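You operate a simulated robot arm through the tools that you are given. There is no shell and no other tool.

Carry out the task below with a simulated robot arm. There is one attempt and no reset: what you move stays moved.

TASK
Put things in order on the top of the wide bench. At the end: the oats jar is in the green basket; the blue top filter stands where the oats jar stood; the white bran cup stands where the brown spool stood; the brown spool stands where the blue top filter stood; whatever was shut is shut again. Leave all else as you found it, and nothing knocked over.

It is judged by the outcome, as a careful person would: the job done as asked, and still so three seconds after it is handed in. It fails if anything else is knocked over, pushed out of place, dropped, spilled or broken.

THE ROBOT
A 6-joint arm with a two-finger parallel gripper, fixed in place. Base frame: the origin is at the foot of the arm, x ahead of it, y to its left, z up; the work surface is at about z = 0. Units: cm, degrees, N and s.
With the tool pointing down near the work surface it reaches from about 16 to 42 cm from the base axis. Its first joint turns from -66.0 to 66.0 degrees. Payload 1.57 kg.
Tool frame: the origin (TCP) lies between the finger pads and is the grasp point; the fingertips stand 3 cm ahead of it; z points along the fingers, y is the line along which they close. Largest opening 8 cm; finger width 1.7, thickness 1.2; the body of the gripper, 4 by 8.2 cm, starts 8 cm behind the TCP.
Orientation is that of the tool frame in the base frame, as a unit quaternion [x, y, z, w]. With the fingers straight down and closing along the base's y, the tool's x points along the base's -x, its y along +y and its z along -z.

THE INTERFACE
- The arm moves only by the tool move_arm. Its argument "motion" is a list of rows, each a list of 3 entries, a list of its own where there are three numbers: the shift along the tool's x, y, z in cm, then the turn, a rotation vector about the tool's x, y, z in degrees, then the finger opening in cm, from 0 to 8. In form: [[[tx, ty, tz], [ax, ay, az], fingers], ...]. A call has 1 to 20 rows; each row is the pose to reach, as a shift and turn from the pose commanded when the call began, along the tool's axes at that moment. Rows are played at 5 a second. More than 5 cm and 8.6 degrees between two rows, or a gripper value outside its range, and nothing of the call is played. Where a pose cannot be reached the arm comes as near as it can. A force on the tool above 40 N (or 10 N above the force at the start of the call, whichever is more), or a blocked arm, ends the call early, and 0.2 s more pass. Each finger travels about 15.3 cm/s and halts on what it meets, pressing with about 26 N; the grip force reading is that of the motor and also rises with nothing between the fingers. The clock runs only during rows and for 0.2 s after the last one: add rows that repeat a pose to give the fingers time. It gives the time, the measured TCP pose, the force on the tool (base axes), the opening and the grip force at its end, in the units of the frame above (readings bear some noise), with the torque about the TCP (base axes, N m) and any sound that the robot's microphone picked up.
- Cameras (640 x 400 px; columns grow to the right, rows downward): "scene" is fixed at [6.52, -31.8, 42.52]; the picture's right is [0.70, -0.71, 0.00], its down [-0.43, -0.42, -0.80] and it looks along [0.57, 0.56, -0.60] (base axes); focal length 257 px, centre (320, 200). "wrist" rides on the gripper at [7.2, -0.7, -12.2] in the tool frame; the picture's right is [0.09, 1.00, 0.00], its down [-0.84, 0.08, -0.54] and it looks along [-0.54, 0.05, 0.84] (tool axes); focal length 238 px, centre (320, 200). There is no depth. A picture from a camera that has moved, and an enlarged one, comes with that camera's place and axes in the base frame and with its lens. The place of the scene camera against the robot may be out by one fixed shift of up to 2.5 cm in any direction.
- snapshot(camera): a new picture of that camera. The clock stands still meanwhile.
- close_up(camera, box): a new picture of the part [left, top, right, bottom] of that camera's present view, enlarged. The clock stands still meanwhile.
- sign_off(): hands the job in; it is judged then, once.

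Places have to be worked out from the pictures, the camera data and where the tool is seen. Open the gripper and draw the arm clear of the work before you hand the job in, unless the task says otherwise.

The tools are called after "Call:" by a JSON object that holds its "api" and its "payload". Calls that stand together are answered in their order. move_arm: Moves the arm, as the interface text tells. Its arguments: {"type":"object","properties":{"motion":{"type":"array","items":{"type":"array"}}},"required":["motion"]} The other tools are called the same way: snapshot (camera) takes a picture; close_up (camera, box) takes an enlarged picture of a part of a camera's view; sign_off () hands the job in.

At the start:

```text
time_s: 0.0
eef_pos: [22.91, 0.85, 27.01]
ee_rot: [0.0, 1.0, 0.001, 0.001]
wrist_force: [0.7, -0.7, 0.1]
moment: [-0.01, -0.05, 0.04]
gripper_width: 7.99
finger_force: 0.1
```

scene: 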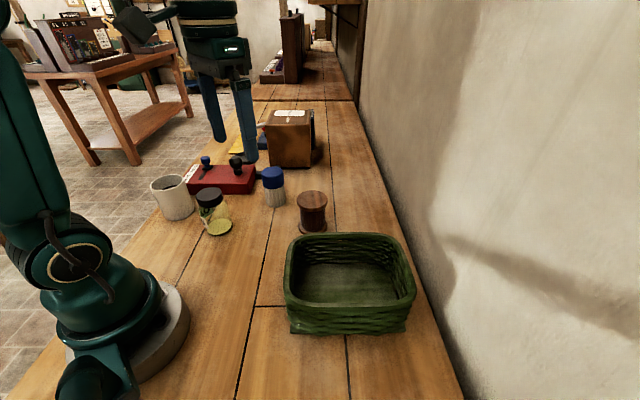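
wrist: 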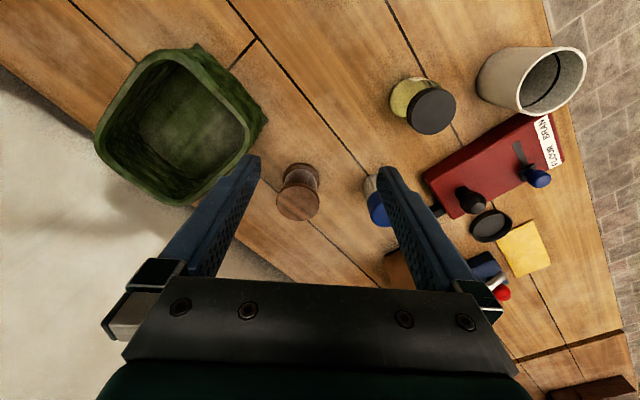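

I'll start by looking closely at the scene and wrist views to identify the objects before moving.

Call:
{"api": "close_up", "payload": {"camera": "scene", "box": [140, 90, 340, 250]}}

Call:
{"api": "close_up", "payload": {"camera": "wrist", "box": [360, 30, 640, 320]}}

Call:
{"api": "close_up", "payload": {"camera": "scene", "box": [260, 180, 440, 350]}}

```text
2.50 times, centred on (240, 170) of scene
camera zoom: at [6.52, -31.8, 42.52], right [0.7, -0.71, 0.0], down [-0.43, -0.42, -0.8], along [0.57, 0.56, -0.6], focal length 642 px, centre (520, 275)
```

zoom: 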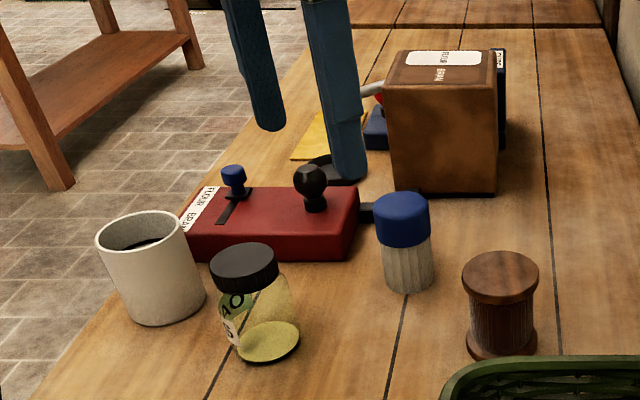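

```text
1.38 times, centred on (500, 175) of wrist
camera zoom: at [15.81, 0.05, 39.31], right [-0.09, 1.0, 0.0], down [0.84, 0.08, 0.54], along [0.54, 0.05, -0.84], focal length 329 px, centre (72, 234)
```

zoom: 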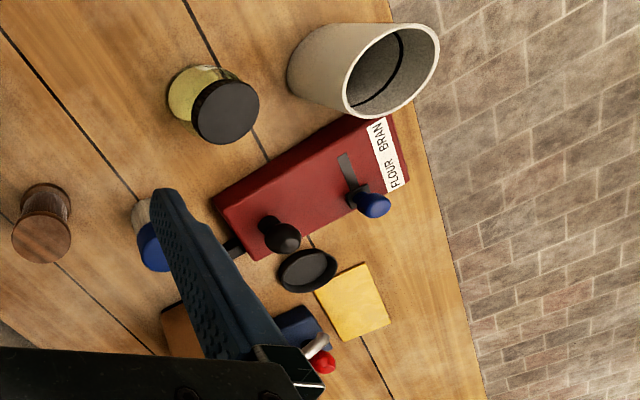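

```text
2.35 times, centred on (350, 265) of scene
camera zoom: at [6.52, -31.8, 42.52], right [0.7, -0.71, 0.0], down [-0.43, -0.42, -0.8], along [0.57, 0.56, -0.6], focal length 605 px, centre (249, 47)
```

zoom: 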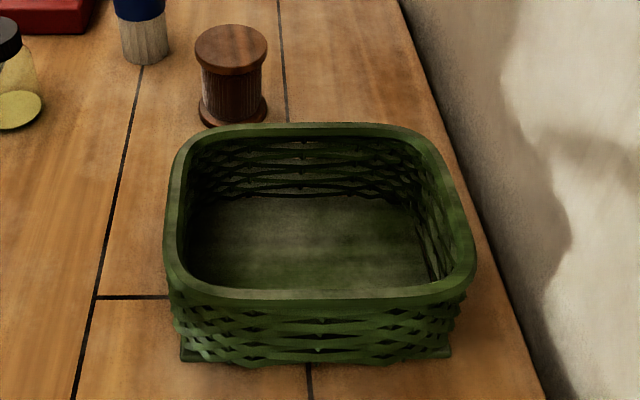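

The scene shows a pale cup, oats jar, a red control box with "FLOUR BRAN" label, a blue-topped item, a brown spool, a brown box and a basket. I need a better look at the brown box and the labels.

Call:
{"api": "close_up", "payload": {"camera": "scene", "box": [225, 90, 335, 175]}}

Call:
{"api": "close_up", "payload": {"camera": "scene", "box": [145, 145, 265, 240]}}

Call:
{"api": "close_up", "payload": {"camera": "wrist", "box": [440, 90, 580, 310]}}

Call:
{"api": "close_up", "payload": {"camera": "wrist", "box": [380, 20, 600, 140]}}

```text
4.71 times, centred on (280, 132) of scene
camera zoom: at [6.52, -31.8, 42.52], right [0.7, -0.71, 0.0], down [-0.43, -0.42, -0.8], along [0.57, 0.56, -0.6], focal length 1209 px, centre (508, 518)
```

zoom: 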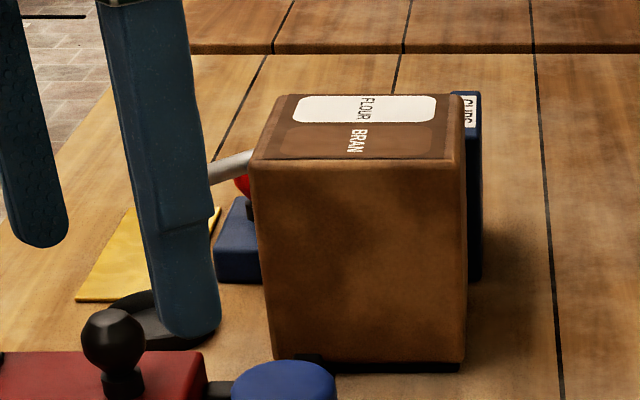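

```text
4.21 times, centred on (205, 192) of scene
camera zoom: at [6.52, -31.8, 42.52], right [0.7, -0.71, 0.0], down [-0.43, -0.42, -0.8], along [0.57, 0.56, -0.6], focal length 1082 px, centre (804, 232)
```

zoom: 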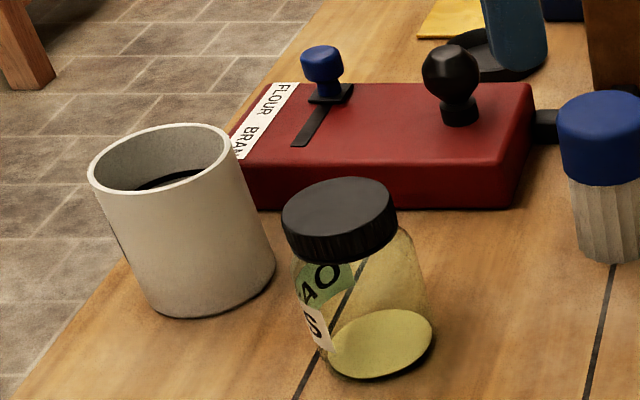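

```text
1.82 times, centred on (510, 200) of wrist
camera zoom: at [15.81, 0.05, 39.31], right [-0.09, 1.0, 0.0], down [0.84, 0.08, 0.54], along [0.54, 0.05, -0.84], focal length 433 px, centre (-26, 200)
```

zoom: 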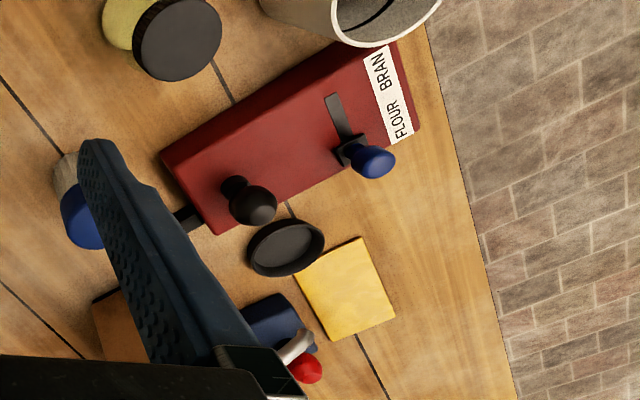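

```text
2.91 times, centred on (490, 80) of wrist
camera zoom: at [15.81, 0.05, 39.31], right [-0.09, 1.0, 0.0], down [0.84, 0.08, 0.54], along [0.54, 0.05, -0.84], focal length 693 px, centre (-174, 549)
```

zoom: 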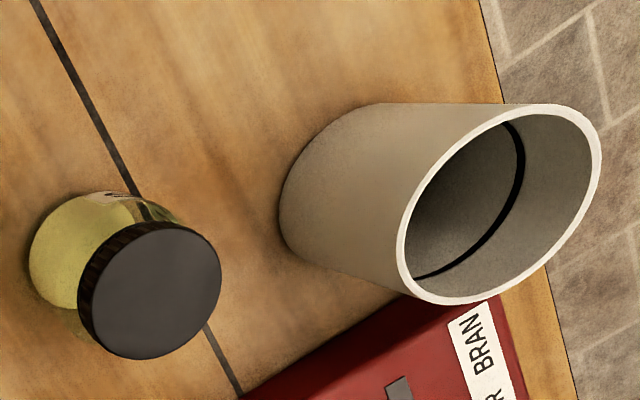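

The brown box has a FLOUR/BRAN indicator (FLOUR seems lit) and a "CUPS" sign, so the bran cup may be inside. I'll move the arm up and turn it to view that area with the wrist camera.

Call:
{"api": "move_arm", "payload": {"motion": [[[0.6, 2, -1], [0, 0, -6], 8], [[1.2, 4, -2], [0, 0, -12], 8], [[1.8, 6, -2.5], [0, 0, -18], 8], [[2, 8, -3], [0, 0, -25], 8]]}}

Call:
{"api": "snapshot", "payload": {"camera": "wrist"}}

```text
time_s: 1.0
eef_pos: [20.98, 8.85, 29.91]
ee_rot: [-0.216, 0.976, 0.0, 0.002]
wrist_force: [-0.6, 0.0, 0.1]
moment: [0.01, -0.03, -0.03]
gripper_width: 8.01
finger_force: 0.0
```

```text
taken
camera wrist: at [14.78, 5.09, 42.2], right [-0.51, 0.86, 0.0], down [0.72, 0.42, 0.54], along [0.47, 0.28, -0.84], focal length 238 px, centre (320, 200)
```

wrist: 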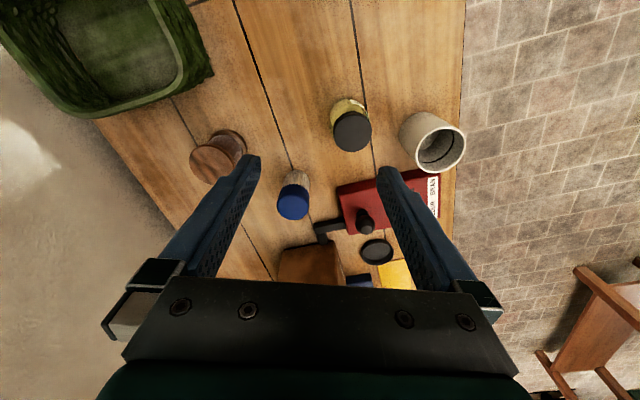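

The red box links by a bar towards the brown box. I'll pitch the tool outward to look at the front of the brown box.

Call:
{"api": "move_arm", "payload": {"motion": [[[0, 0, -1], [0, -8, 0], 8], [[0, 0, -2], [0, -16, 0], 8], [[0, 0, -3], [0, -24, 0], 8], [[0, 0, -4], [0, -32, 0], 8], [[0, 0, -4], [0, -40, 0], 8]]}}

Call:
{"api": "snapshot", "payload": {"camera": "wrist"}}

```text
time_s: 2.2
eef_pos: [20.86, 8.75, 34.12]
ee_rot: [-0.203, 0.917, 0.075, 0.336]
wrist_force: [-0.9, 0.2, 0.0]
moment: [0.02, 0.04, 0.02]
gripper_width: 7.99
finger_force: 0.0
```

```text
taken
camera wrist: at [9.21, 2.52, 38.73], right [-0.49, 0.87, -0.06], down [0.23, 0.19, 0.95], along [0.84, 0.45, -0.29], focal length 238 px, centre (320, 200)
```

wrist: 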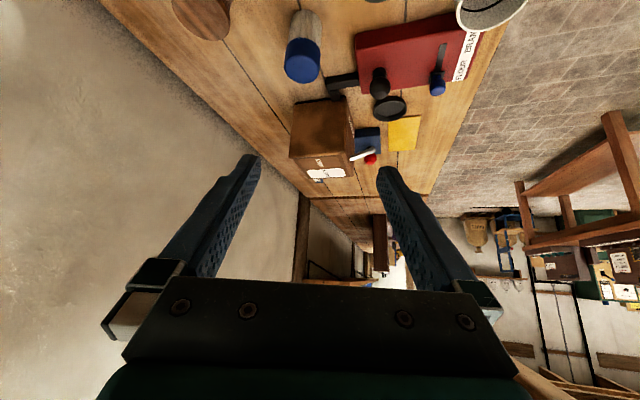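

Call:
{"api": "close_up", "payload": {"camera": "wrist", "box": [260, 0, 540, 220]}}

Call:
{"api": "close_up", "payload": {"camera": "wrist", "box": [270, 60, 430, 200]}}

Call:
{"api": "close_up", "payload": {"camera": "scene", "box": [225, 90, 335, 175]}}

```text
1.82 times, centred on (400, 110) of wrist
camera zoom: at [9.21, 2.52, 38.73], right [-0.49, 0.87, -0.06], down [0.23, 0.19, 0.95], along [0.84, 0.45, -0.29], focal length 433 px, centre (174, 364)
```

zoom: 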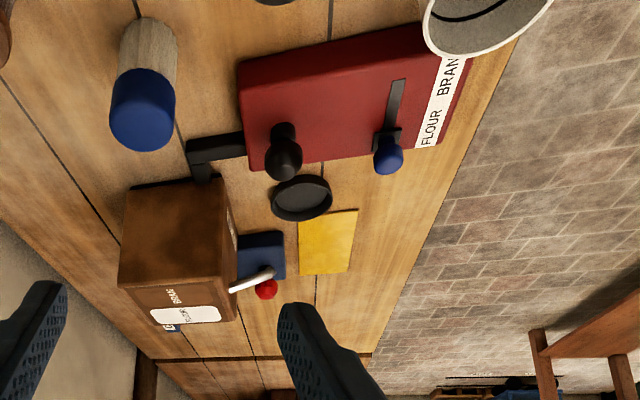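

```text
2.86 times, centred on (350, 130) of wrist
camera zoom: at [9.21, 2.52, 38.73], right [-0.49, 0.87, -0.06], down [0.23, 0.19, 0.95], along [0.84, 0.45, -0.29], focal length 681 px, centre (234, 400)
```

zoom: 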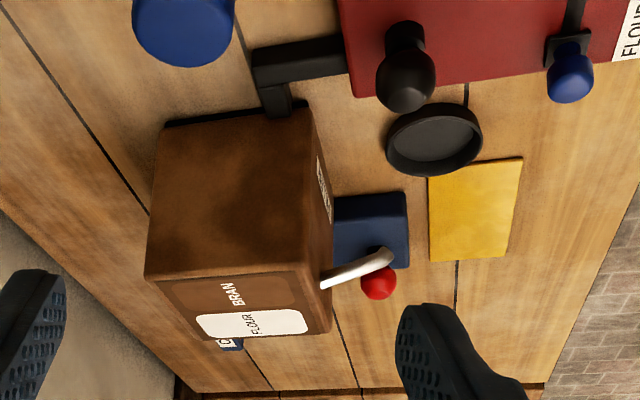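

```text
4.71 times, centred on (280, 132) of scene
camera zoom: at [6.52, -31.8, 42.52], right [0.7, -0.71, 0.0], down [-0.43, -0.42, -0.8], along [0.57, 0.56, -0.6], focal length 1209 px, centre (508, 518)
```

zoom: 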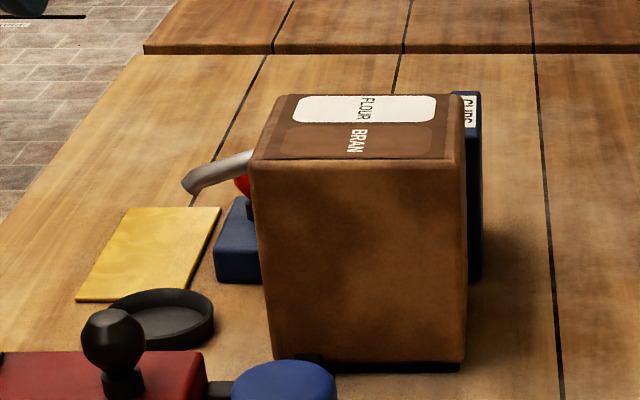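

The brown box looks like a dispenser (spout, red knob on blue base, labels). I'll return the tool to vertical and look inside the pale cup from above.

Call:
{"api": "move_arm", "payload": {"motion": [[[0, 0, 0], [0, 8, 0], 8], [[0, 0, 0], [0, 16, 0], 8], [[0, 0, 0], [0, 24, 0], 8], [[0, 0, 0], [0, 32, 0], 8], [[0, 0, 0], [0, 40, 0], 8]]}}

Call:
{"api": "move_arm", "payload": {"motion": [[[0, 3, 0], [0, 0, -8], 8], [[0, 6, 0], [0, 0, -16], 8], [[0, 9, 0], [0, 0, -24], 8], [[0, 12, 0], [0, 0, -30], 8]]}}

Call:
{"api": "snapshot", "payload": {"camera": "wrist"}}

```text
time_s: 3.4
eef_pos: [20.37, 8.52, 31.77]
ee_rot: [-0.217, 0.976, 0.0, 0.001]
wrist_force: [0.1, -0.9, -0.1]
moment: [0.01, -0.01, 0.02]
gripper_width: 7.98
finger_force: 0.0
out of reach, approached as far as the arm can: row 5
```

```text
time_s: 4.4
eef_pos: [15.04, 19.34, 31.1]
ee_rot: [-0.463, 0.886, 0.0, 0.001]
wrist_force: [0.0, -0.9, -0.8]
moment: [-0.01, -0.01, -0.02]
gripper_width: 8.01
finger_force: 0.0
out of reach, approached as far as the arm can: row 3, 4
```

```text
taken
camera wrist: at [11.54, 12.98, 43.19], right [-0.87, 0.49, 0.0], down [0.41, 0.73, 0.55], along [0.27, 0.47, -0.84], focal length 238 px, centre (320, 200)
```

wrist: 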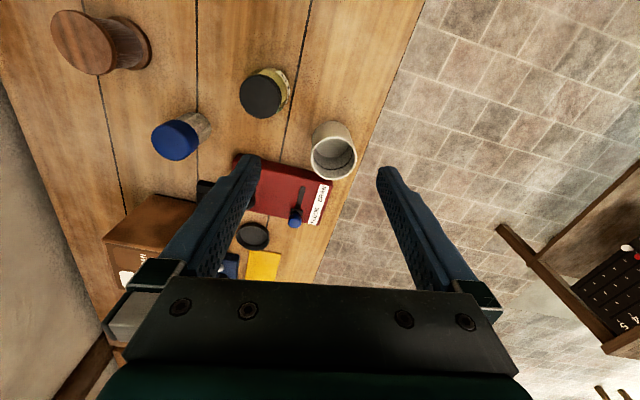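

Call:
{"api": "close_up", "payload": {"camera": "wrist", "box": [280, 100, 390, 200]}}

Call:
{"api": "close_up", "payload": {"camera": "wrist", "box": [90, 80, 370, 300]}}

```text
4.00 times, centred on (335, 150) of wrist
camera zoom: at [11.54, 12.98, 43.19], right [-0.87, 0.49, 0.0], down [0.41, 0.73, 0.55], along [0.27, 0.47, -0.84], focal length 953 px, centre (260, 400)
```

zoom: 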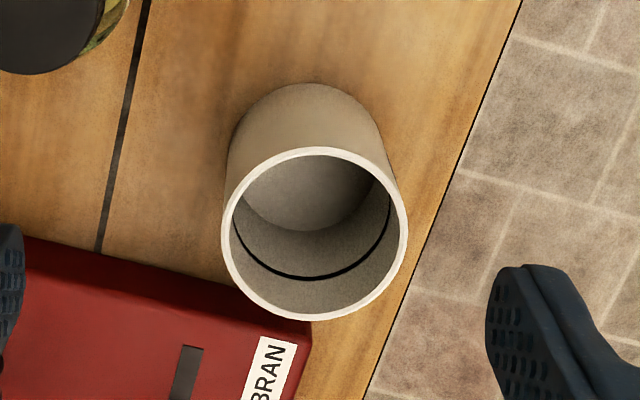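

```text
1.82 times, centred on (230, 190) of wrist
camera zoom: at [11.54, 12.98, 43.19], right [-0.87, 0.49, 0.0], down [0.41, 0.73, 0.55], along [0.27, 0.47, -0.84], focal length 433 px, centre (484, 218)
```

zoom: 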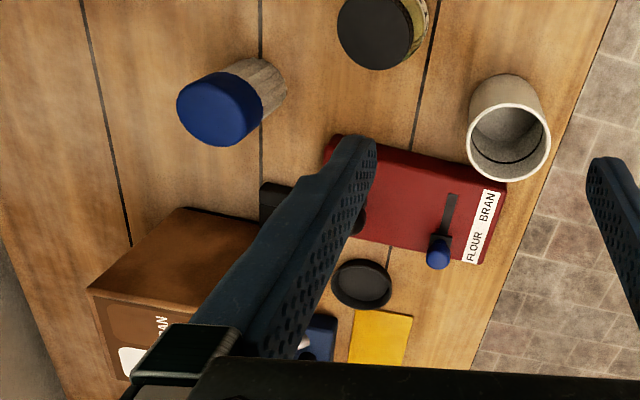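

The pale cup is empty with a fill line inside. Before deciding, I'll look at the left side of the brown box (labels, spout, anything shut there) by moving the camera out to the left.

Call:
{"api": "move_arm", "payload": {"motion": [[[-2.3, 0, 0.8], [0, 0, 8], 8], [[-4.6, 0, 1.6], [0, 0, 16], 8], [[-6.9, 0, 2.4], [0, 0, 24], 8], [[-9.2, -0.5, 3.2], [0, 0, 32], 8], [[-11.5, -0.5, 4], [0, 0, 40], 8], [[-13.8, -1, 5], [0, 0, 48], 8], [[-16, -1, 6], [0, 0, 55], 8]]}}

Call:
{"api": "snapshot", "payload": {"camera": "wrist"}}

```text
time_s: 6.0
eef_pos: [22.29, 27.35, 22.05]
ee_rot: [-0.004, 1.0, 0.001, 0.002]
wrist_force: [0.0, -0.7, 0.9]
moment: [0.0, 0.01, 0.04]
gripper_width: 8.0
finger_force: 0.1
out of reach, approached as far as the arm can: row 2, 3, 4, 5, 6, 7
```

```text
taken
camera wrist: at [15.12, 26.64, 34.36], right [-0.1, 0.99, 0.0], down [0.83, 0.08, 0.54], along [0.54, 0.06, -0.84], focal length 238 px, centre (320, 200)
```

wrist: 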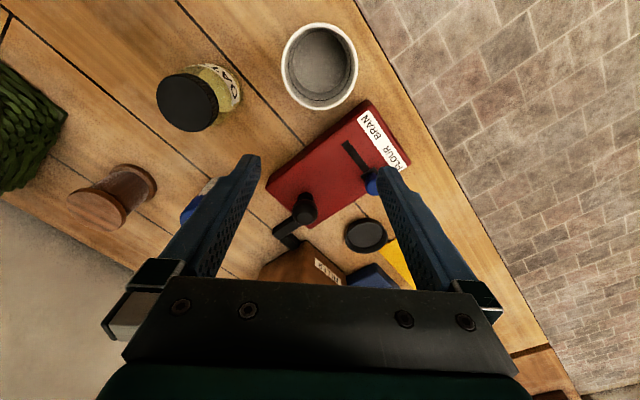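

There's a label on the box's left face. I'll pitch the tool outward here to read it.

Call:
{"api": "move_arm", "payload": {"motion": [[[1, 0, 0], [0, -8, 0], 8], [[2, 0, 0], [0, -16, 0], 8], [[3, 0, 0], [0, -24, 0], 8], [[4, 0, 0], [0, -32, 0], 8], [[4, 0, 0], [0, -38, 0], 8]]}}

Call:
{"api": "snapshot", "payload": {"camera": "wrist"}}

Call:
{"api": "close_up", "payload": {"camera": "wrist", "box": [200, 20, 400, 180]}}

```text
time_s: 7.2
eef_pos: [27.44, 22.18, 21.7]
ee_rot: [-0.001, 0.945, 0.002, 0.328]
wrist_force: [-0.3, -0.6, -0.5]
moment: [0.01, -0.02, 0.04]
gripper_width: 8.0
finger_force: 0.0
out of reach, approached as far as the arm can: row 2, 3, 4, 5
```

```text
taken
camera wrist: at [14.35, 21.39, 26.82], right [-0.07, 1.0, -0.05], down [0.32, 0.08, 0.94], along [0.94, 0.05, -0.33], focal length 238 px, centre (320, 200)
```

wrist: 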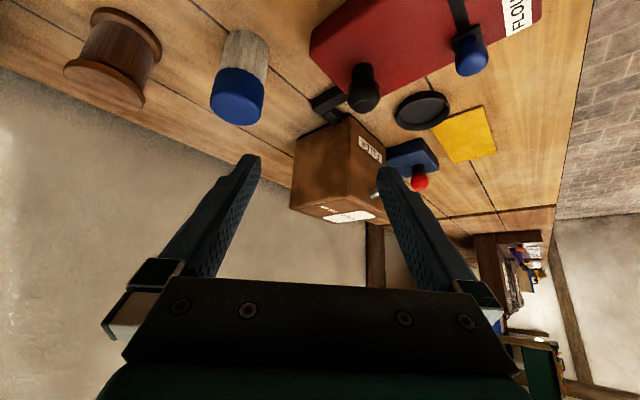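

```text
2.50 times, centred on (300, 100) of wrist
camera zoom: at [14.35, 21.39, 26.82], right [-0.07, 1.0, -0.05], down [0.32, 0.08, 0.94], along [0.94, 0.05, -0.33], focal length 596 px, centre (370, 450)
```

zoom: 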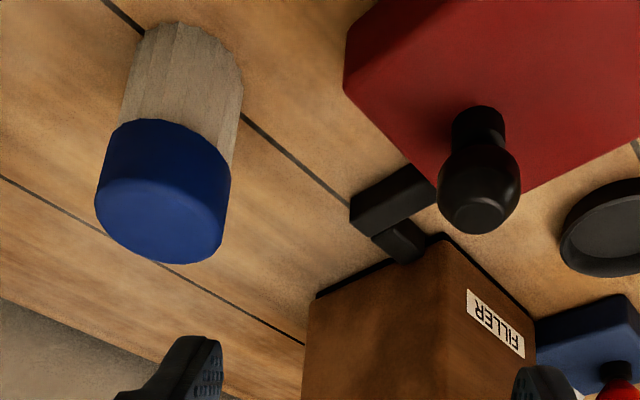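

The box's label reads "FILLER": a filling machine, with FLOUR/BRAN as selector. Next I'll un-pitch and move over to look at the right side ("CUPS" part) of it.

Call:
{"api": "move_arm", "payload": {"motion": [[[-0.4, -2.4, -1.3], [0, 8, 0], 8], [[-0.8, -4.8, -2.6], [0, 16, 0], 8], [[-1.2, -7.2, -3.9], [0, 24, 0], 8], [[-1.6, -9.6, -5.2], [0, 32, 0], 8], [[-2, -12.2, -6.4], [0, 38, 0], 8]]}}

Call:
{"api": "move_arm", "payload": {"motion": [[[-2, -4, 0], [0, 0, 0], 8], [[-4, -8, 0], [0, 0, -6], 8], [[-6, -12, 0], [0, 0, -12], 8], [[-8, -16, 0], [0, 0, -18], 8]]}}

Call:
{"api": "snapshot", "payload": {"camera": "wrist"}}

```text
time_s: 8.4
eef_pos: [25.03, 10.06, 27.96]
ee_rot: [-0.002, 1.0, 0.001, 0.002]
wrist_force: [0.2, -0.1, -0.9]
moment: [0.04, 0.0, 0.0]
gripper_width: 8.03
finger_force: 0.1
```

```text
time_s: 9.4
eef_pos: [31.21, -5.67, 26.5]
ee_rot: [-0.157, 0.988, 0.001, 0.001]
wrist_force: [0.1, -0.6, -0.2]
moment: [-0.01, -0.03, 0.03]
gripper_width: 8.0
finger_force: 0.0
out of reach, approached as far as the arm can: row 3, 4
```

```text
taken
camera wrist: at [24.72, -8.56, 38.59], right [-0.4, 0.92, 0.0], down [0.77, 0.33, 0.54], along [0.5, 0.22, -0.84], focal length 238 px, centre (320, 200)
```

wrist: 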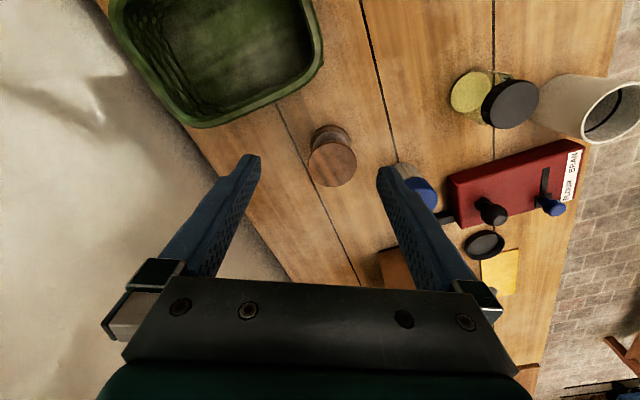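

Now I'll pitch outward from here to see the right side of the filler box.

Call:
{"api": "move_arm", "payload": {"motion": [[[1, 0, 0], [0, -8, 0], 8], [[2, 0, 0], [0, -16, 0], 8], [[3, 0, 0], [0, -24, 0], 8], [[4, 0, 0], [0, -32, 0], 8]]}}

Call:
{"api": "snapshot", "payload": {"camera": "wrist"}}

Call:
{"api": "close_up", "payload": {"camera": "wrist", "box": [300, 80, 480, 230]}}

```text
time_s: 10.4
eef_pos: [27.42, -6.87, 26.52]
ee_rot: [-0.152, 0.948, 0.044, 0.275]
wrist_force: [0.2, -0.1, -0.4]
moment: [-0.01, -0.03, -0.01]
gripper_width: 8.0
finger_force: 0.1
```

```text
taken
camera wrist: at [15.7, -11.47, 33.0], right [-0.38, 0.92, -0.05], down [0.37, 0.2, 0.91], along [0.85, 0.33, -0.42], focal length 238 px, centre (320, 200)
```

wrist: 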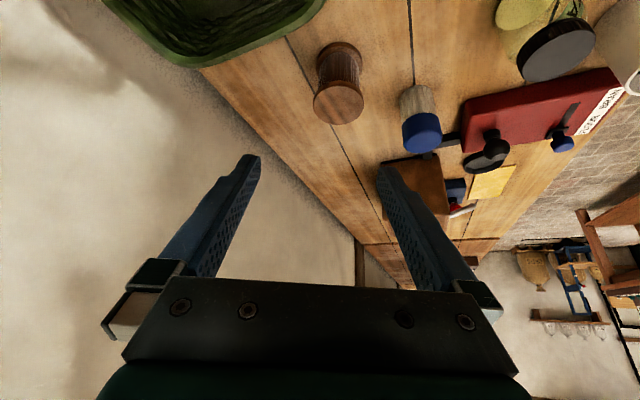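

```text
2.67 times, centred on (390, 155) of wrist
camera zoom: at [15.7, -11.47, 33.0], right [-0.38, 0.92, -0.05], down [0.37, 0.2, 0.91], along [0.85, 0.33, -0.42], focal length 636 px, centre (133, 320)
```

zoom: 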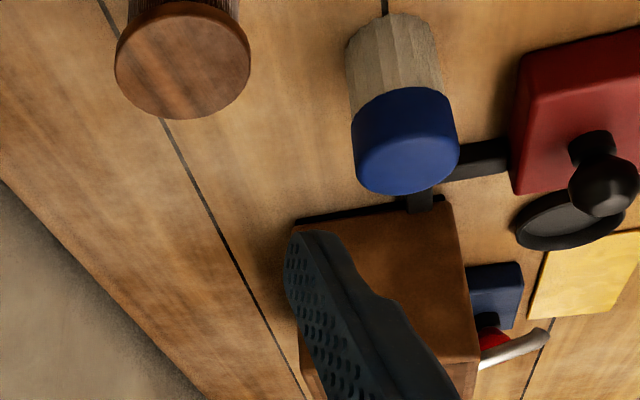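

A finger hides the box; I'll yaw a bit left to see between the fingers.

Call:
{"api": "move_arm", "payload": {"motion": [[[0, -2, 0], [-3.2, 0, -5.1], 8], [[0, -4, 0], [-6.4, 0, -10.2], 8], [[0, -4, 0], [-9.5, 0, -15.3], 8]]}}

Call:
{"api": "close_up", "payload": {"camera": "wrist", "box": [240, 60, 440, 240]}}

```text
time_s: 11.2
eef_pos: [28.61, -10.8, 26.5]
ee_rot: [-0.298, 0.913, 0.085, 0.264]
wrist_force: [0.3, -0.3, -0.7]
moment: [0.01, -0.03, -0.01]
gripper_width: 8.0
finger_force: 0.0
```

```text
2.22 times, centred on (340, 150) of wrist
camera zoom: at [18.97, -18.73, 33.1], right [-0.65, 0.76, -0.05], down [0.29, 0.31, 0.9], along [0.7, 0.57, -0.42], focal length 530 px, centre (276, 311)
```

zoom: 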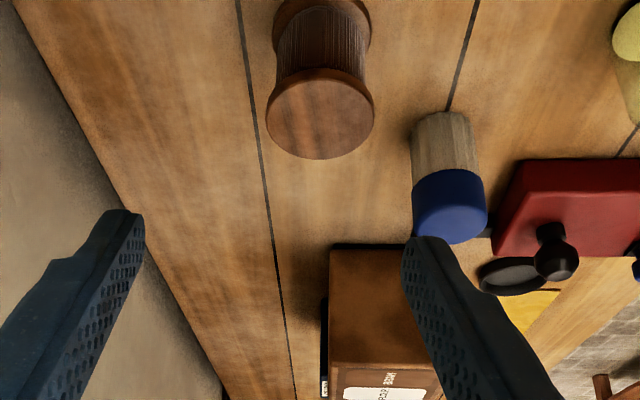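

The CUPS part is only a thin plate on the box; the pale cup with the fill line is the only white cup on the bench. I'll now un-pitch and go hover over the oats jar to locate it precisely.

Call:
{"api": "move_arm", "payload": {"motion": [[[0, 1, -0.3], [0, 8, 0], 8], [[0, 2, -0.3], [0, 16, 0], 8], [[0, 3, -0.3], [0, 24, 0], 8], [[0, 4, -0.3], [0, 32, 0], 8]]}}

```text
time_s: 12.2
eef_pos: [26.18, -7.63, 26.86]
ee_rot: [-0.309, 0.951, 0.0, 0.001]
wrist_force: [0.8, 0.7, 0.0]
moment: [0.0, 0.04, -0.01]
gripper_width: 8.01
finger_force: 0.1
```

Vertical again at [26.2,-7.6,26.9]. Moving to hover above the oats jar.

Call:
{"api": "move_arm", "payload": {"motion": [[[-1.5, 3.5, 0.5], [0, 0, 0], 8], [[-3, 7, 1], [0, 0, 0], 8], [[-4.6, 10.4, 1.5], [0, 0, 0], 8], [[-6.1, 13.9, 2], [0, 0, 0], 8], [[-7.6, 17.3, 2.5], [0, 0, 0], 8], [[-9.17, 20.8, 2.9], [0, 0, 0], 8]]}}

Call:
{"api": "snapshot", "payload": {"camera": "wrist"}}

```text
time_s: 13.6
eef_pos: [21.37, 14.6, 23.92]
ee_rot: [-0.309, 0.951, 0.0, 0.002]
wrist_force: [0.6, -0.6, 0.4]
moment: [-0.01, 0.02, 0.0]
gripper_width: 8.0
finger_force: 0.2
```

```text
taken
camera wrist: at [16.0, 9.81, 36.24], right [-0.66, 0.75, 0.0], down [0.63, 0.55, 0.54], along [0.41, 0.36, -0.84], focal length 238 px, centre (320, 200)
```

wrist: 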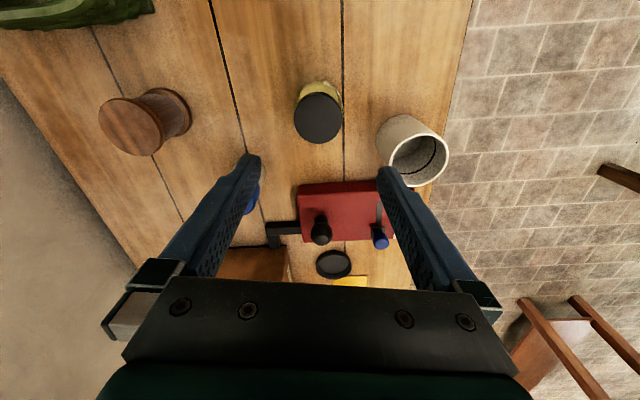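

Call:
{"api": "close_up", "payload": {"camera": "wrist", "box": [260, 60, 380, 160]}}

Call:
{"api": "close_up", "payload": {"camera": "wrist", "box": [80, 70, 280, 230]}}

Call:
{"api": "close_up", "payload": {"camera": "wrist", "box": [360, 100, 460, 200]}}

```text
4.00 times, centred on (320, 110) of wrist
camera zoom: at [16.0, 9.81, 36.24], right [-0.66, 0.75, 0.0], down [0.63, 0.55, 0.54], along [0.41, 0.36, -0.84], focal length 953 px, centre (320, 560)
```

zoom: 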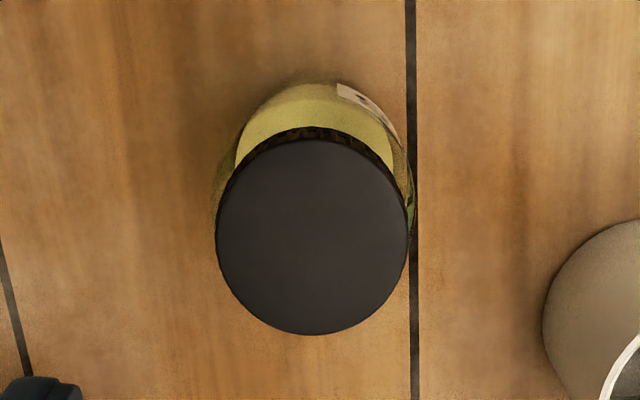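

```text
2.50 times, centred on (180, 150) of wrist
camera zoom: at [16.0, 9.81, 36.24], right [-0.66, 0.75, 0.0], down [0.63, 0.55, 0.54], along [0.41, 0.36, -0.84], focal length 596 px, centre (670, 325)
```

zoom: 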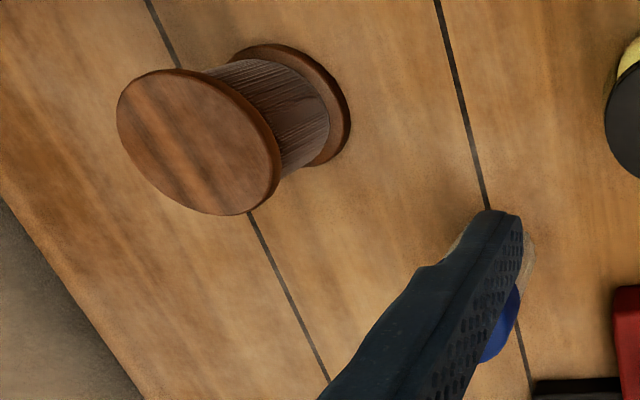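

```text
4.00 times, centred on (410, 150) of wrist
camera zoom: at [16.0, 9.81, 36.24], right [-0.66, 0.75, 0.0], down [0.63, 0.55, 0.54], along [0.41, 0.36, -0.84], focal length 953 px, centre (-40, 400)
```

zoom: 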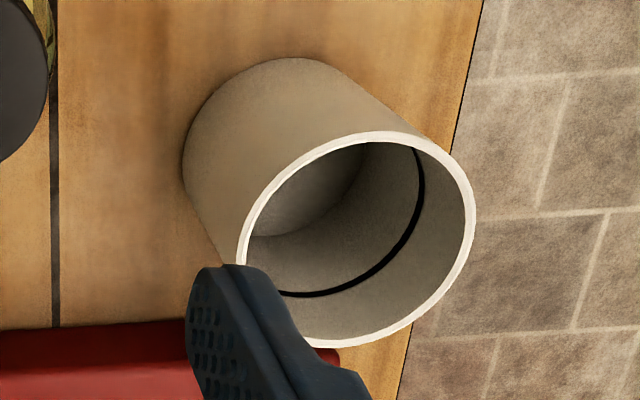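

Jar lid centre is at tool offset about [0.26,-0.31] from the TCP and top at z≈8.4, so the jar stands at about [21.4,14.2]. I'll align and descend to just above the lid to check.

Call:
{"api": "move_arm", "payload": {"motion": [[[0.26, -0.31, 4], [0, 0, 0], 8], [[0.26, -0.31, 8], [0, 0, 0], 8], [[0.26, -0.31, 11], [0, 0, 0], 8], [[0.26, -0.31, 11], [0, 0, 0], 8]]}}

Call:
{"api": "snapshot", "payload": {"camera": "wrist"}}

Call:
{"api": "close_up", "payload": {"camera": "scene", "box": [145, 120, 285, 240]}}

```text
time_s: 14.6
eef_pos: [21.18, 14.13, 12.77]
ee_rot: [-0.309, 0.951, 0.0, 0.002]
wrist_force: [-0.6, -1.2, 0.0]
moment: [-0.01, -0.02, 0.01]
gripper_width: 8.0
finger_force: 0.0
```

```text
taken
camera wrist: at [15.9, 9.3, 25.06], right [-0.66, 0.75, 0.0], down [0.63, 0.55, 0.54], along [0.41, 0.36, -0.84], focal length 238 px, centre (320, 200)
```

wrist: 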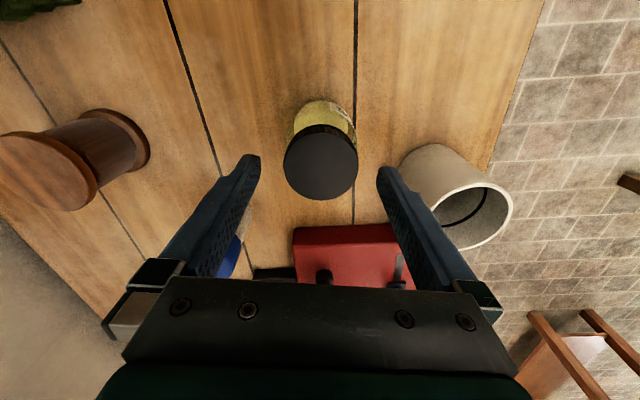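

```text
3.33 times, centred on (215, 180) of scene
camera zoom: at [6.52, -31.8, 42.52], right [0.7, -0.71, 0.0], down [-0.43, -0.42, -0.8], along [0.57, 0.56, -0.6], focal length 856 px, centre (670, 267)
```

zoom: 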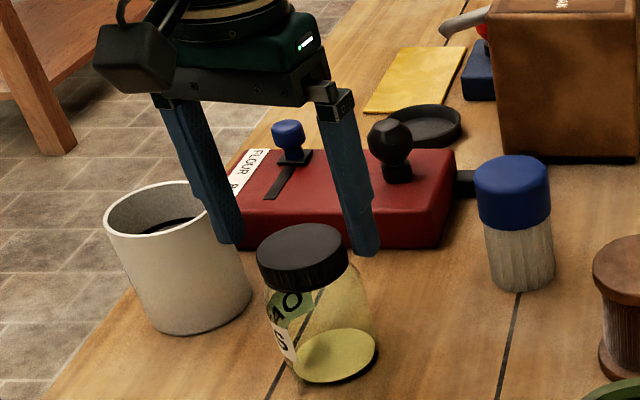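

The lid is centred between the fingers (offset ~0.1 cm). Descending to grasp the jar body at TCP z≈4.5.

Call:
{"api": "move_arm", "payload": {"motion": [[[-0.1, 0.04, 2.5], [0, 0, 0], 8], [[-0.1, 0.04, 5], [0, 0, 0], 8], [[-0.1, 0.04, 7], [0, 0, 0], 8], [[-0.1, 0.04, 8.3], [0, 0, 0], 8], [[-0.1, 0.04, 8.3], [0, 0, 0], 8]]}}

Call:
{"api": "close_up", "payload": {"camera": "scene", "box": [145, 120, 285, 240]}}

```text
time_s: 15.8
eef_pos: [21.31, 14.17, 4.57]
ee_rot: [-0.309, 0.951, 0.0, 0.001]
wrist_force: [0.3, 0.1, 0.2]
moment: [-0.01, -0.01, 0.0]
gripper_width: 8.02
finger_force: 0.1
```

```text
3.33 times, centred on (215, 180) of scene
camera zoom: at [6.52, -31.8, 42.52], right [0.7, -0.71, 0.0], down [-0.43, -0.42, -0.8], along [0.57, 0.56, -0.6], focal length 856 px, centre (670, 267)
```

zoom: 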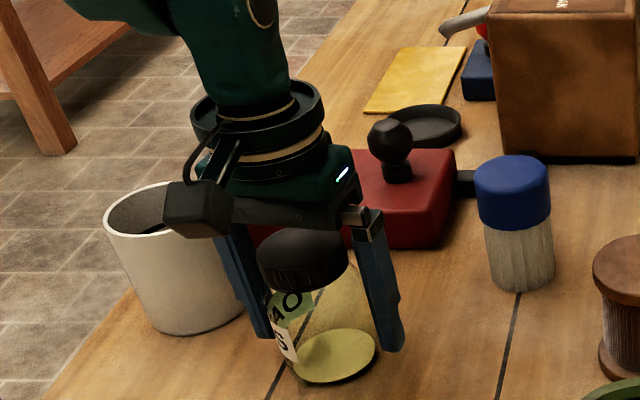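

Fingers straddle the jar. Closing the grip.

Call:
{"api": "move_arm", "payload": {"motion": [[[-0.1, 0.04, 0], [0, 0, 0], 6.5], [[-0.1, 0.04, 0], [0, 0, 0], 5], [[-0.1, 0.04, 0], [0, 0, 0], 4], [[-0.1, 0.04, 0], [0, 0, 0], 4]]}}

```text
time_s: 16.8
eef_pos: [21.57, 14.31, 4.62]
ee_rot: [-0.309, 0.951, 0.0, 0.001]
wrist_force: [-0.8, -0.1, 1.4]
moment: [0.06, 0.01, 0.02]
gripper_width: 6.14
finger_force: 25.9
```

Jar gripped (6.1 cm). Lifting it straight up.

Call:
{"api": "move_arm", "payload": {"motion": [[[0, 0, -2], [0, 0, 0], 4], [[0, 0, -5], [0, 0, 0], 4], [[0, 0, -9], [0, 0, 0], 4], [[0, 0, -13], [0, 0, 0], 4], [[0, 0, -16], [0, 0, 0], 4], [[0, 0, -16], [0, 0, 0], 4]]}}

Call:
{"api": "snapshot", "payload": {"camera": "wrist"}}

Call:
{"api": "snapshot", "payload": {"camera": "scene"}}

```text
time_s: 18.2
eef_pos: [21.59, 14.41, 20.71]
ee_rot: [-0.309, 0.951, 0.0, 0.001]
wrist_force: [-0.8, -0.6, -3.0]
moment: [0.0, -0.05, -0.01]
gripper_width: 6.15
finger_force: 26.1
```

```text
taken
camera wrist: at [16.19, 9.6, 32.9], right [-0.66, 0.75, 0.0], down [0.63, 0.55, 0.54], along [0.41, 0.36, -0.84], focal length 238 px, centre (320, 200)
```

wrist: 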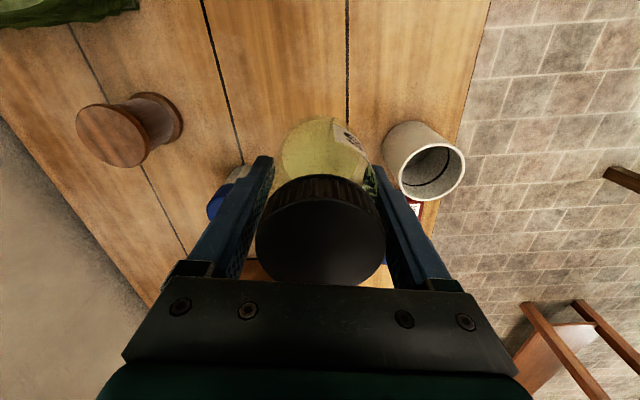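

```text
taken
```

scene: 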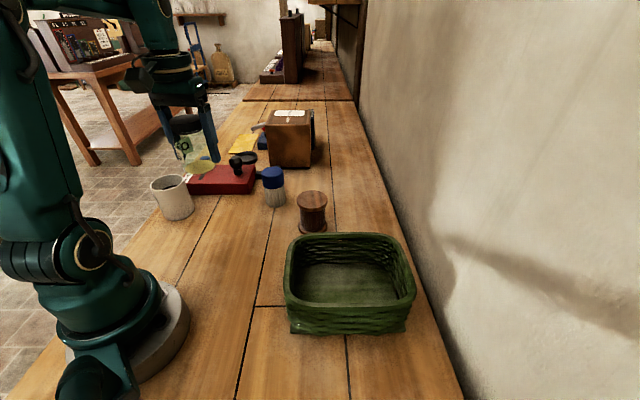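

Jar is held securely. Now carrying it in a straight line at z≈21 towards the basket, turning the tool on the way.

Call:
{"api": "move_arm", "payload": {"motion": [[[1.35, -2.78, -0.1], [0, 0, 7.6], 4], [[2.7, -5.56, -0.2], [0, 0, 15.2], 4], [[4.05, -8.34, -0.3], [0, 0, 22.8], 4], [[5.4, -11.12, -0.3], [0, 0, 30.4], 4], [[6.75, -13.9, -0.3], [0, 0, 38], 4], [[8.1, -16.68, -0.3], [0, 0, 45.6], 4], [[9.45, -19.46, -0.3], [0, 0, 53.2], 4], [[10.8, -22.24, -0.3], [0, 0, 60.8], 4], [[12.15, -25.02, -0.3], [0, 0, 68.4], 4], [[13.5, -27.8, -0.3], [0, 0, 76], 4], [[13.5, -27.8, -0.3], [0, 0, 76], 4]]}}

Call:
{"api": "snapshot", "payload": {"camera": "wrist"}}

Call:
{"api": "snapshot", "payload": {"camera": "scene"}}

```text
time_s: 20.6
eef_pos: [27.0, -15.99, 20.82]
ee_rot: [0.343, 0.939, 0.0, 0.001]
wrist_force: [-0.4, 0.4, -1.8]
moment: [-0.04, -0.03, 0.01]
gripper_width: 6.14
finger_force: 26.1
```

```text
taken
camera wrist: at [21.07, -11.9, 33.08], right [0.57, 0.82, 0.0], down [0.69, -0.48, 0.54], along [0.45, -0.31, -0.84], focal length 238 px, centre (320, 200)
```

wrist: 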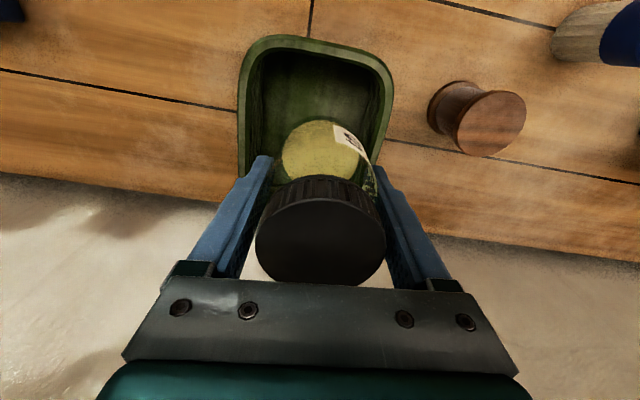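

```text
taken
```

scene: 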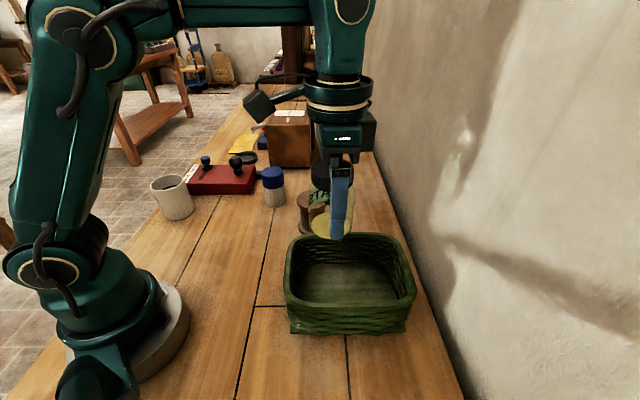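

The jar hangs above the basket. I'll zoom to measure the basket's inner rim relative to the tool.

Call:
{"api": "close_up", "payload": {"camera": "wrist", "box": [220, 20, 420, 180]}}

Call:
{"api": "close_up", "payload": {"camera": "scene", "box": [260, 180, 440, 350]}}

```text
2.50 times, centred on (320, 100) of wrist
camera zoom: at [21.07, -11.9, 33.08], right [0.57, 0.82, 0.0], down [0.69, -0.48, 0.54], along [0.45, -0.31, -0.84], focal length 596 px, centre (320, 450)
```

zoom: 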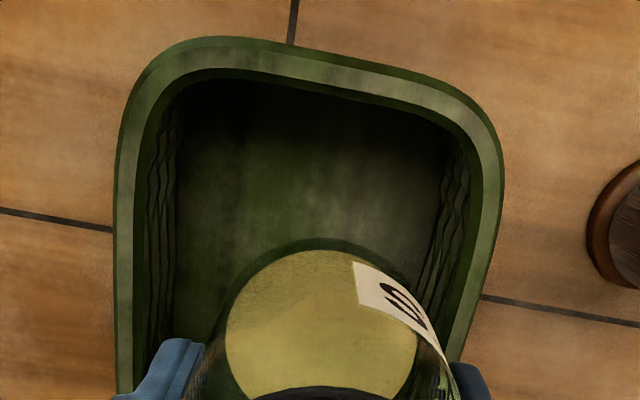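

```text
2.35 times, centred on (350, 265) of scene
camera zoom: at [6.52, -31.8, 42.51], right [0.7, -0.71, 0.0], down [-0.43, -0.42, -0.8], along [0.57, 0.56, -0.6], focal length 605 px, centre (249, 47)
```

zoom: 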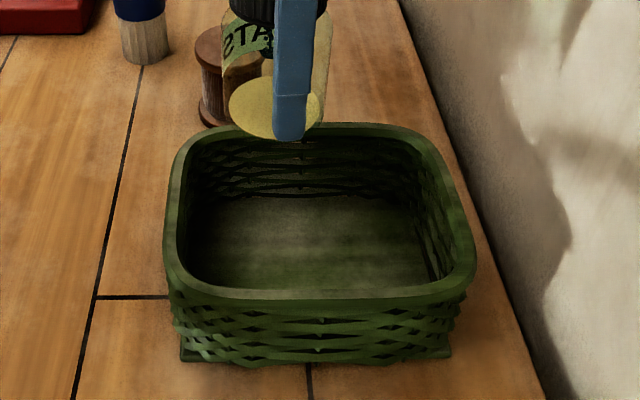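

Inner basket is about 14 × 18 cm with its centre at tool offset ≈[-2.4,-0.8]. Moving over the centre and lowering to just above the floor.

Call:
{"api": "move_arm", "payload": {"motion": [[[-1.2, -0.4, 0], [0, 0, 0], 4], [[-2.4, -0.8, 0], [0, 0, 0], 4], [[-2.4, -0.8, 4], [0, 0, 0], 4], [[-2.4, -0.8, 8], [0, 0, 0], 4], [[-2.4, -0.8, 11], [0, 0, 0], 4], [[-2.4, -0.8, 13], [0, 0, 0], 4], [[-2.4, -0.8, 13], [0, 0, 0], 4]]}}

Call:
{"api": "close_up", "payload": {"camera": "scene", "box": [260, 160, 440, 350]}}

Call:
{"api": "snapshot", "payload": {"camera": "wrist"}}

```text
time_s: 22.2
eef_pos: [28.28, -18.33, 7.9]
ee_rot: [0.342, 0.94, 0.0, 0.001]
wrist_force: [0.3, -0.6, -3.0]
moment: [-0.02, -0.04, 0.04]
gripper_width: 6.13
finger_force: 26.0
```

```text
2.11 times, centred on (350, 255) of scene
camera zoom: at [6.52, -31.8, 42.51], right [0.7, -0.71, 0.0], down [-0.43, -0.42, -0.8], along [0.57, 0.56, -0.6], focal length 541 px, centre (257, 84)
```

zoom: 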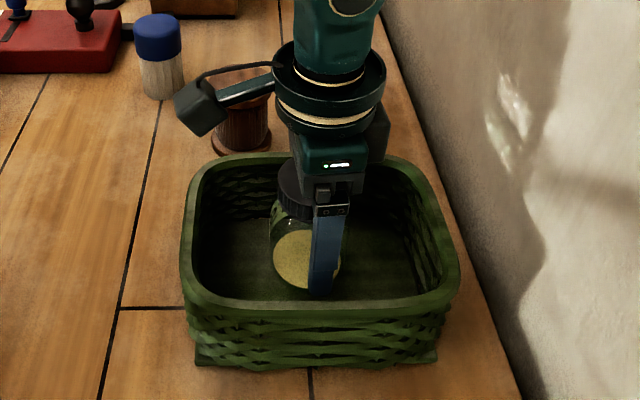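

```text
taken
camera wrist: at [22.49, -14.12, 20.04], right [0.57, 0.82, 0.0], down [0.69, -0.48, 0.54], along [0.45, -0.31, -0.84], focal length 238 px, centre (320, 200)
```

wrist: 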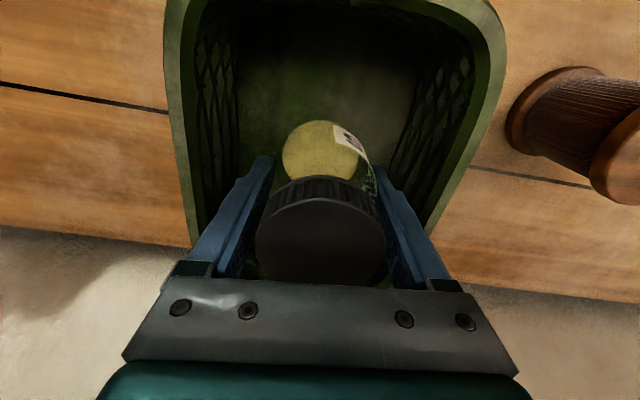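

Jar well inside the basket walls. Lowering gently towards the basket floor.

Call:
{"api": "move_arm", "payload": {"motion": [[[0, 0, 1], [0, 0, 0], 4], [[0, 0, 1.8], [0, 0, 0], 4], [[0, 0, 2.1], [0, 0, 0], 4], [[0, 0, 2.4], [0, 0, 0], 4], [[0, 0, 2.4], [0, 0, 0], 4]]}}

```text
time_s: 23.4
eef_pos: [28.28, -18.23, 5.66]
ee_rot: [0.342, 0.94, 0.001, 0.001]
wrist_force: [-0.3, -0.5, -3.7]
moment: [0.03, 0.01, 0.04]
gripper_width: 6.13
finger_force: 26.5
```

No contact yet (jar bottom about z=1). Continuing in small steps until the force changes.

Call:
{"api": "move_arm", "payload": {"motion": [[[0, 0, 0.2], [0, 0, 0], 4], [[0, 0, 0.3], [0, 0, 0], 4], [[0, 0, 0.3], [0, 0, 0], 4]]}}

```text
time_s: 24.2
eef_pos: [28.33, -18.09, 5.32]
ee_rot: [0.341, 0.94, 0.0, 0.001]
wrist_force: [-2.0, 1.9, 13.3]
moment: [-0.11, 0.2, -0.03]
gripper_width: 6.13
finger_force: 25.6
```

Contact felt (13 N up). Easing up 0.15 cm and releasing.

Call:
{"api": "move_arm", "payload": {"motion": [[[0, 0, -0.15], [0, 0, 0], 4], [[0, 0, -0.15], [0, 0, 0], 4]]}}

Call:
{"api": "move_arm", "payload": {"motion": [[[0, 0, 0], [0, 0, 0], 6.5], [[0, 0, 0], [0, 0, 0], 7.2], [[0, 0, 0], [0, 0, 0], 7.8], [[0, 0, 0], [0, 0, 0], 7.8]]}}

Call:
{"api": "snapshot", "payload": {"camera": "wrist"}}

```text
time_s: 24.8
eef_pos: [28.25, -18.15, 5.29]
ee_rot: [0.343, 0.939, 0.001, 0.0]
wrist_force: [-0.3, -0.3, -2.5]
moment: [-0.03, 0.02, -0.02]
gripper_width: 6.13
finger_force: 26.3
```

```text
time_s: 25.8
eef_pos: [28.35, -18.15, 5.3]
ee_rot: [0.342, 0.94, 0.0, 0.002]
wrist_force: [-0.7, 0.2, 0.6]
moment: [-0.03, 0.04, 0.0]
gripper_width: 7.82
finger_force: 0.1
```

```text
taken
camera wrist: at [22.42, -14.1, 17.58], right [0.57, 0.82, 0.0], down [0.69, -0.48, 0.54], along [0.45, -0.31, -0.84], focal length 238 px, centre (320, 200)
```

wrist: 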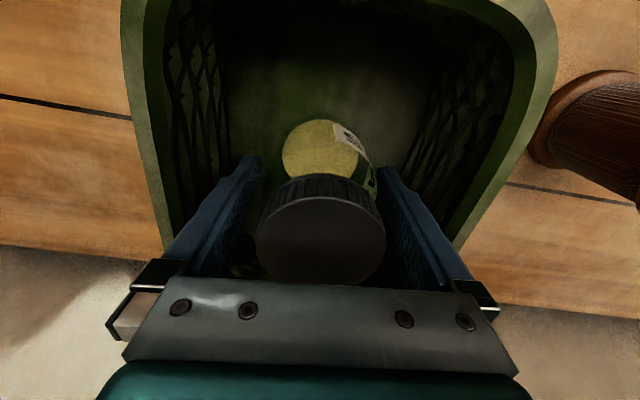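

Jar stands free in the basket. Retracting straight up.

Call:
{"api": "move_arm", "payload": {"motion": [[[0, 0, -3], [0, 0, 0], 7.8], [[0, 0, -7], [0, 0, 0], 7.8], [[0, 0, -11], [0, 0, 0], 7.8], [[0, 0, -15], [0, 0, 0], 7.8], [[0, 0, -15], [0, 0, 0], 7.8]]}}

Call:
{"api": "close_up", "payload": {"camera": "scene", "box": [260, 160, 440, 350]}}

Call:
{"api": "snapshot", "payload": {"camera": "wrist"}}

```text
time_s: 27.0
eef_pos: [28.32, -18.18, 20.41]
ee_rot: [0.342, 0.94, 0.0, 0.001]
wrist_force: [0.9, -0.6, 0.3]
moment: [0.0, 0.03, -0.04]
gripper_width: 7.78
finger_force: 0.1
```

```text
2.11 times, centred on (350, 255) of scene
camera zoom: at [6.52, -31.8, 42.52], right [0.7, -0.71, 0.0], down [-0.43, -0.42, -0.8], along [0.57, 0.56, -0.6], focal length 541 px, centre (257, 84)
```

zoom: 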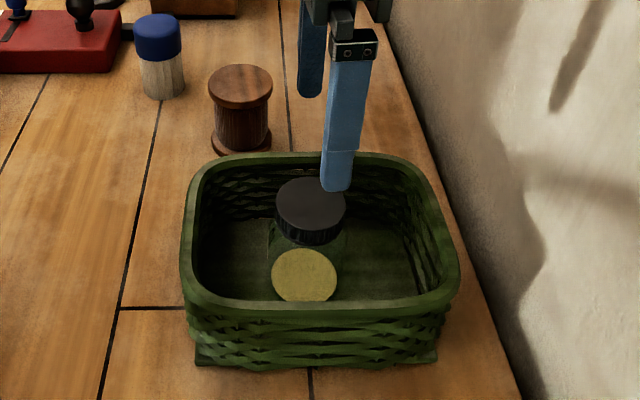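

```text
taken
camera wrist: at [22.36, -14.06, 32.58], right [0.57, 0.82, 0.0], down [0.69, -0.48, 0.54], along [0.45, -0.31, -0.84], focal length 238 px, centre (320, 200)
```

wrist: 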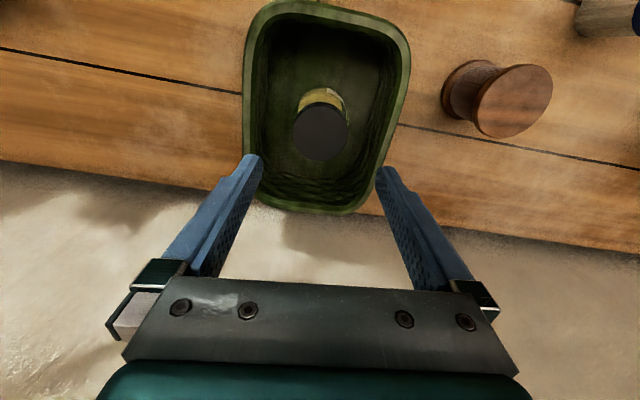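

Jar stands upright in the basket. Heading for a hover near the blue-top filter.

Call:
{"api": "move_arm", "payload": {"motion": [[[1.78, 3.03, 0.2], [0, 0, -7.1], 8], [[3.55, 6.05, 0.4], [0, 0, -14.2], 8], [[5.33, 9.08, 0.5], [0, 0, -21.4], 8], [[7.1, 12.1, 0.7], [0, 0, -28.5], 8], [[8.88, 15.1, 0.9], [0, 0, -35.6], 8], [[10.65, 18.15, 1], [0, 0, -42.7], 8], [[12.4, 21.2, 1.2], [0, 0, -49.8], 8], [[14.2, 24.2, 1.4], [0, 0, -57], 8], [[14.2, 24.2, 1.4], [0, 0, -57], 8]]}}

Call:
{"api": "snapshot", "payload": {"camera": "wrist"}}

```text
time_s: 29.0
eef_pos: [32.94, 9.58, 19.14]
ee_rot: [-0.149, 0.989, 0.0, 0.0]
wrist_force: [0.2, -0.2, 0.9]
moment: [-0.04, 0.03, -0.01]
gripper_width: 8.0
finger_force: 0.1
```

```text
taken
camera wrist: at [26.31, 6.86, 31.24], right [-0.38, 0.92, 0.0], down [0.78, 0.32, 0.54], along [0.5, 0.21, -0.84], focal length 238 px, centre (320, 200)
```

wrist: 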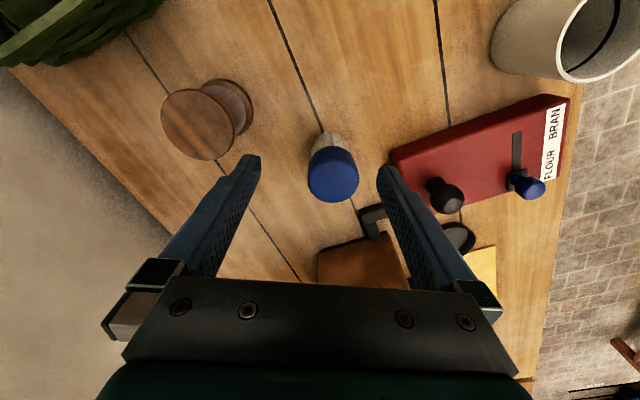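

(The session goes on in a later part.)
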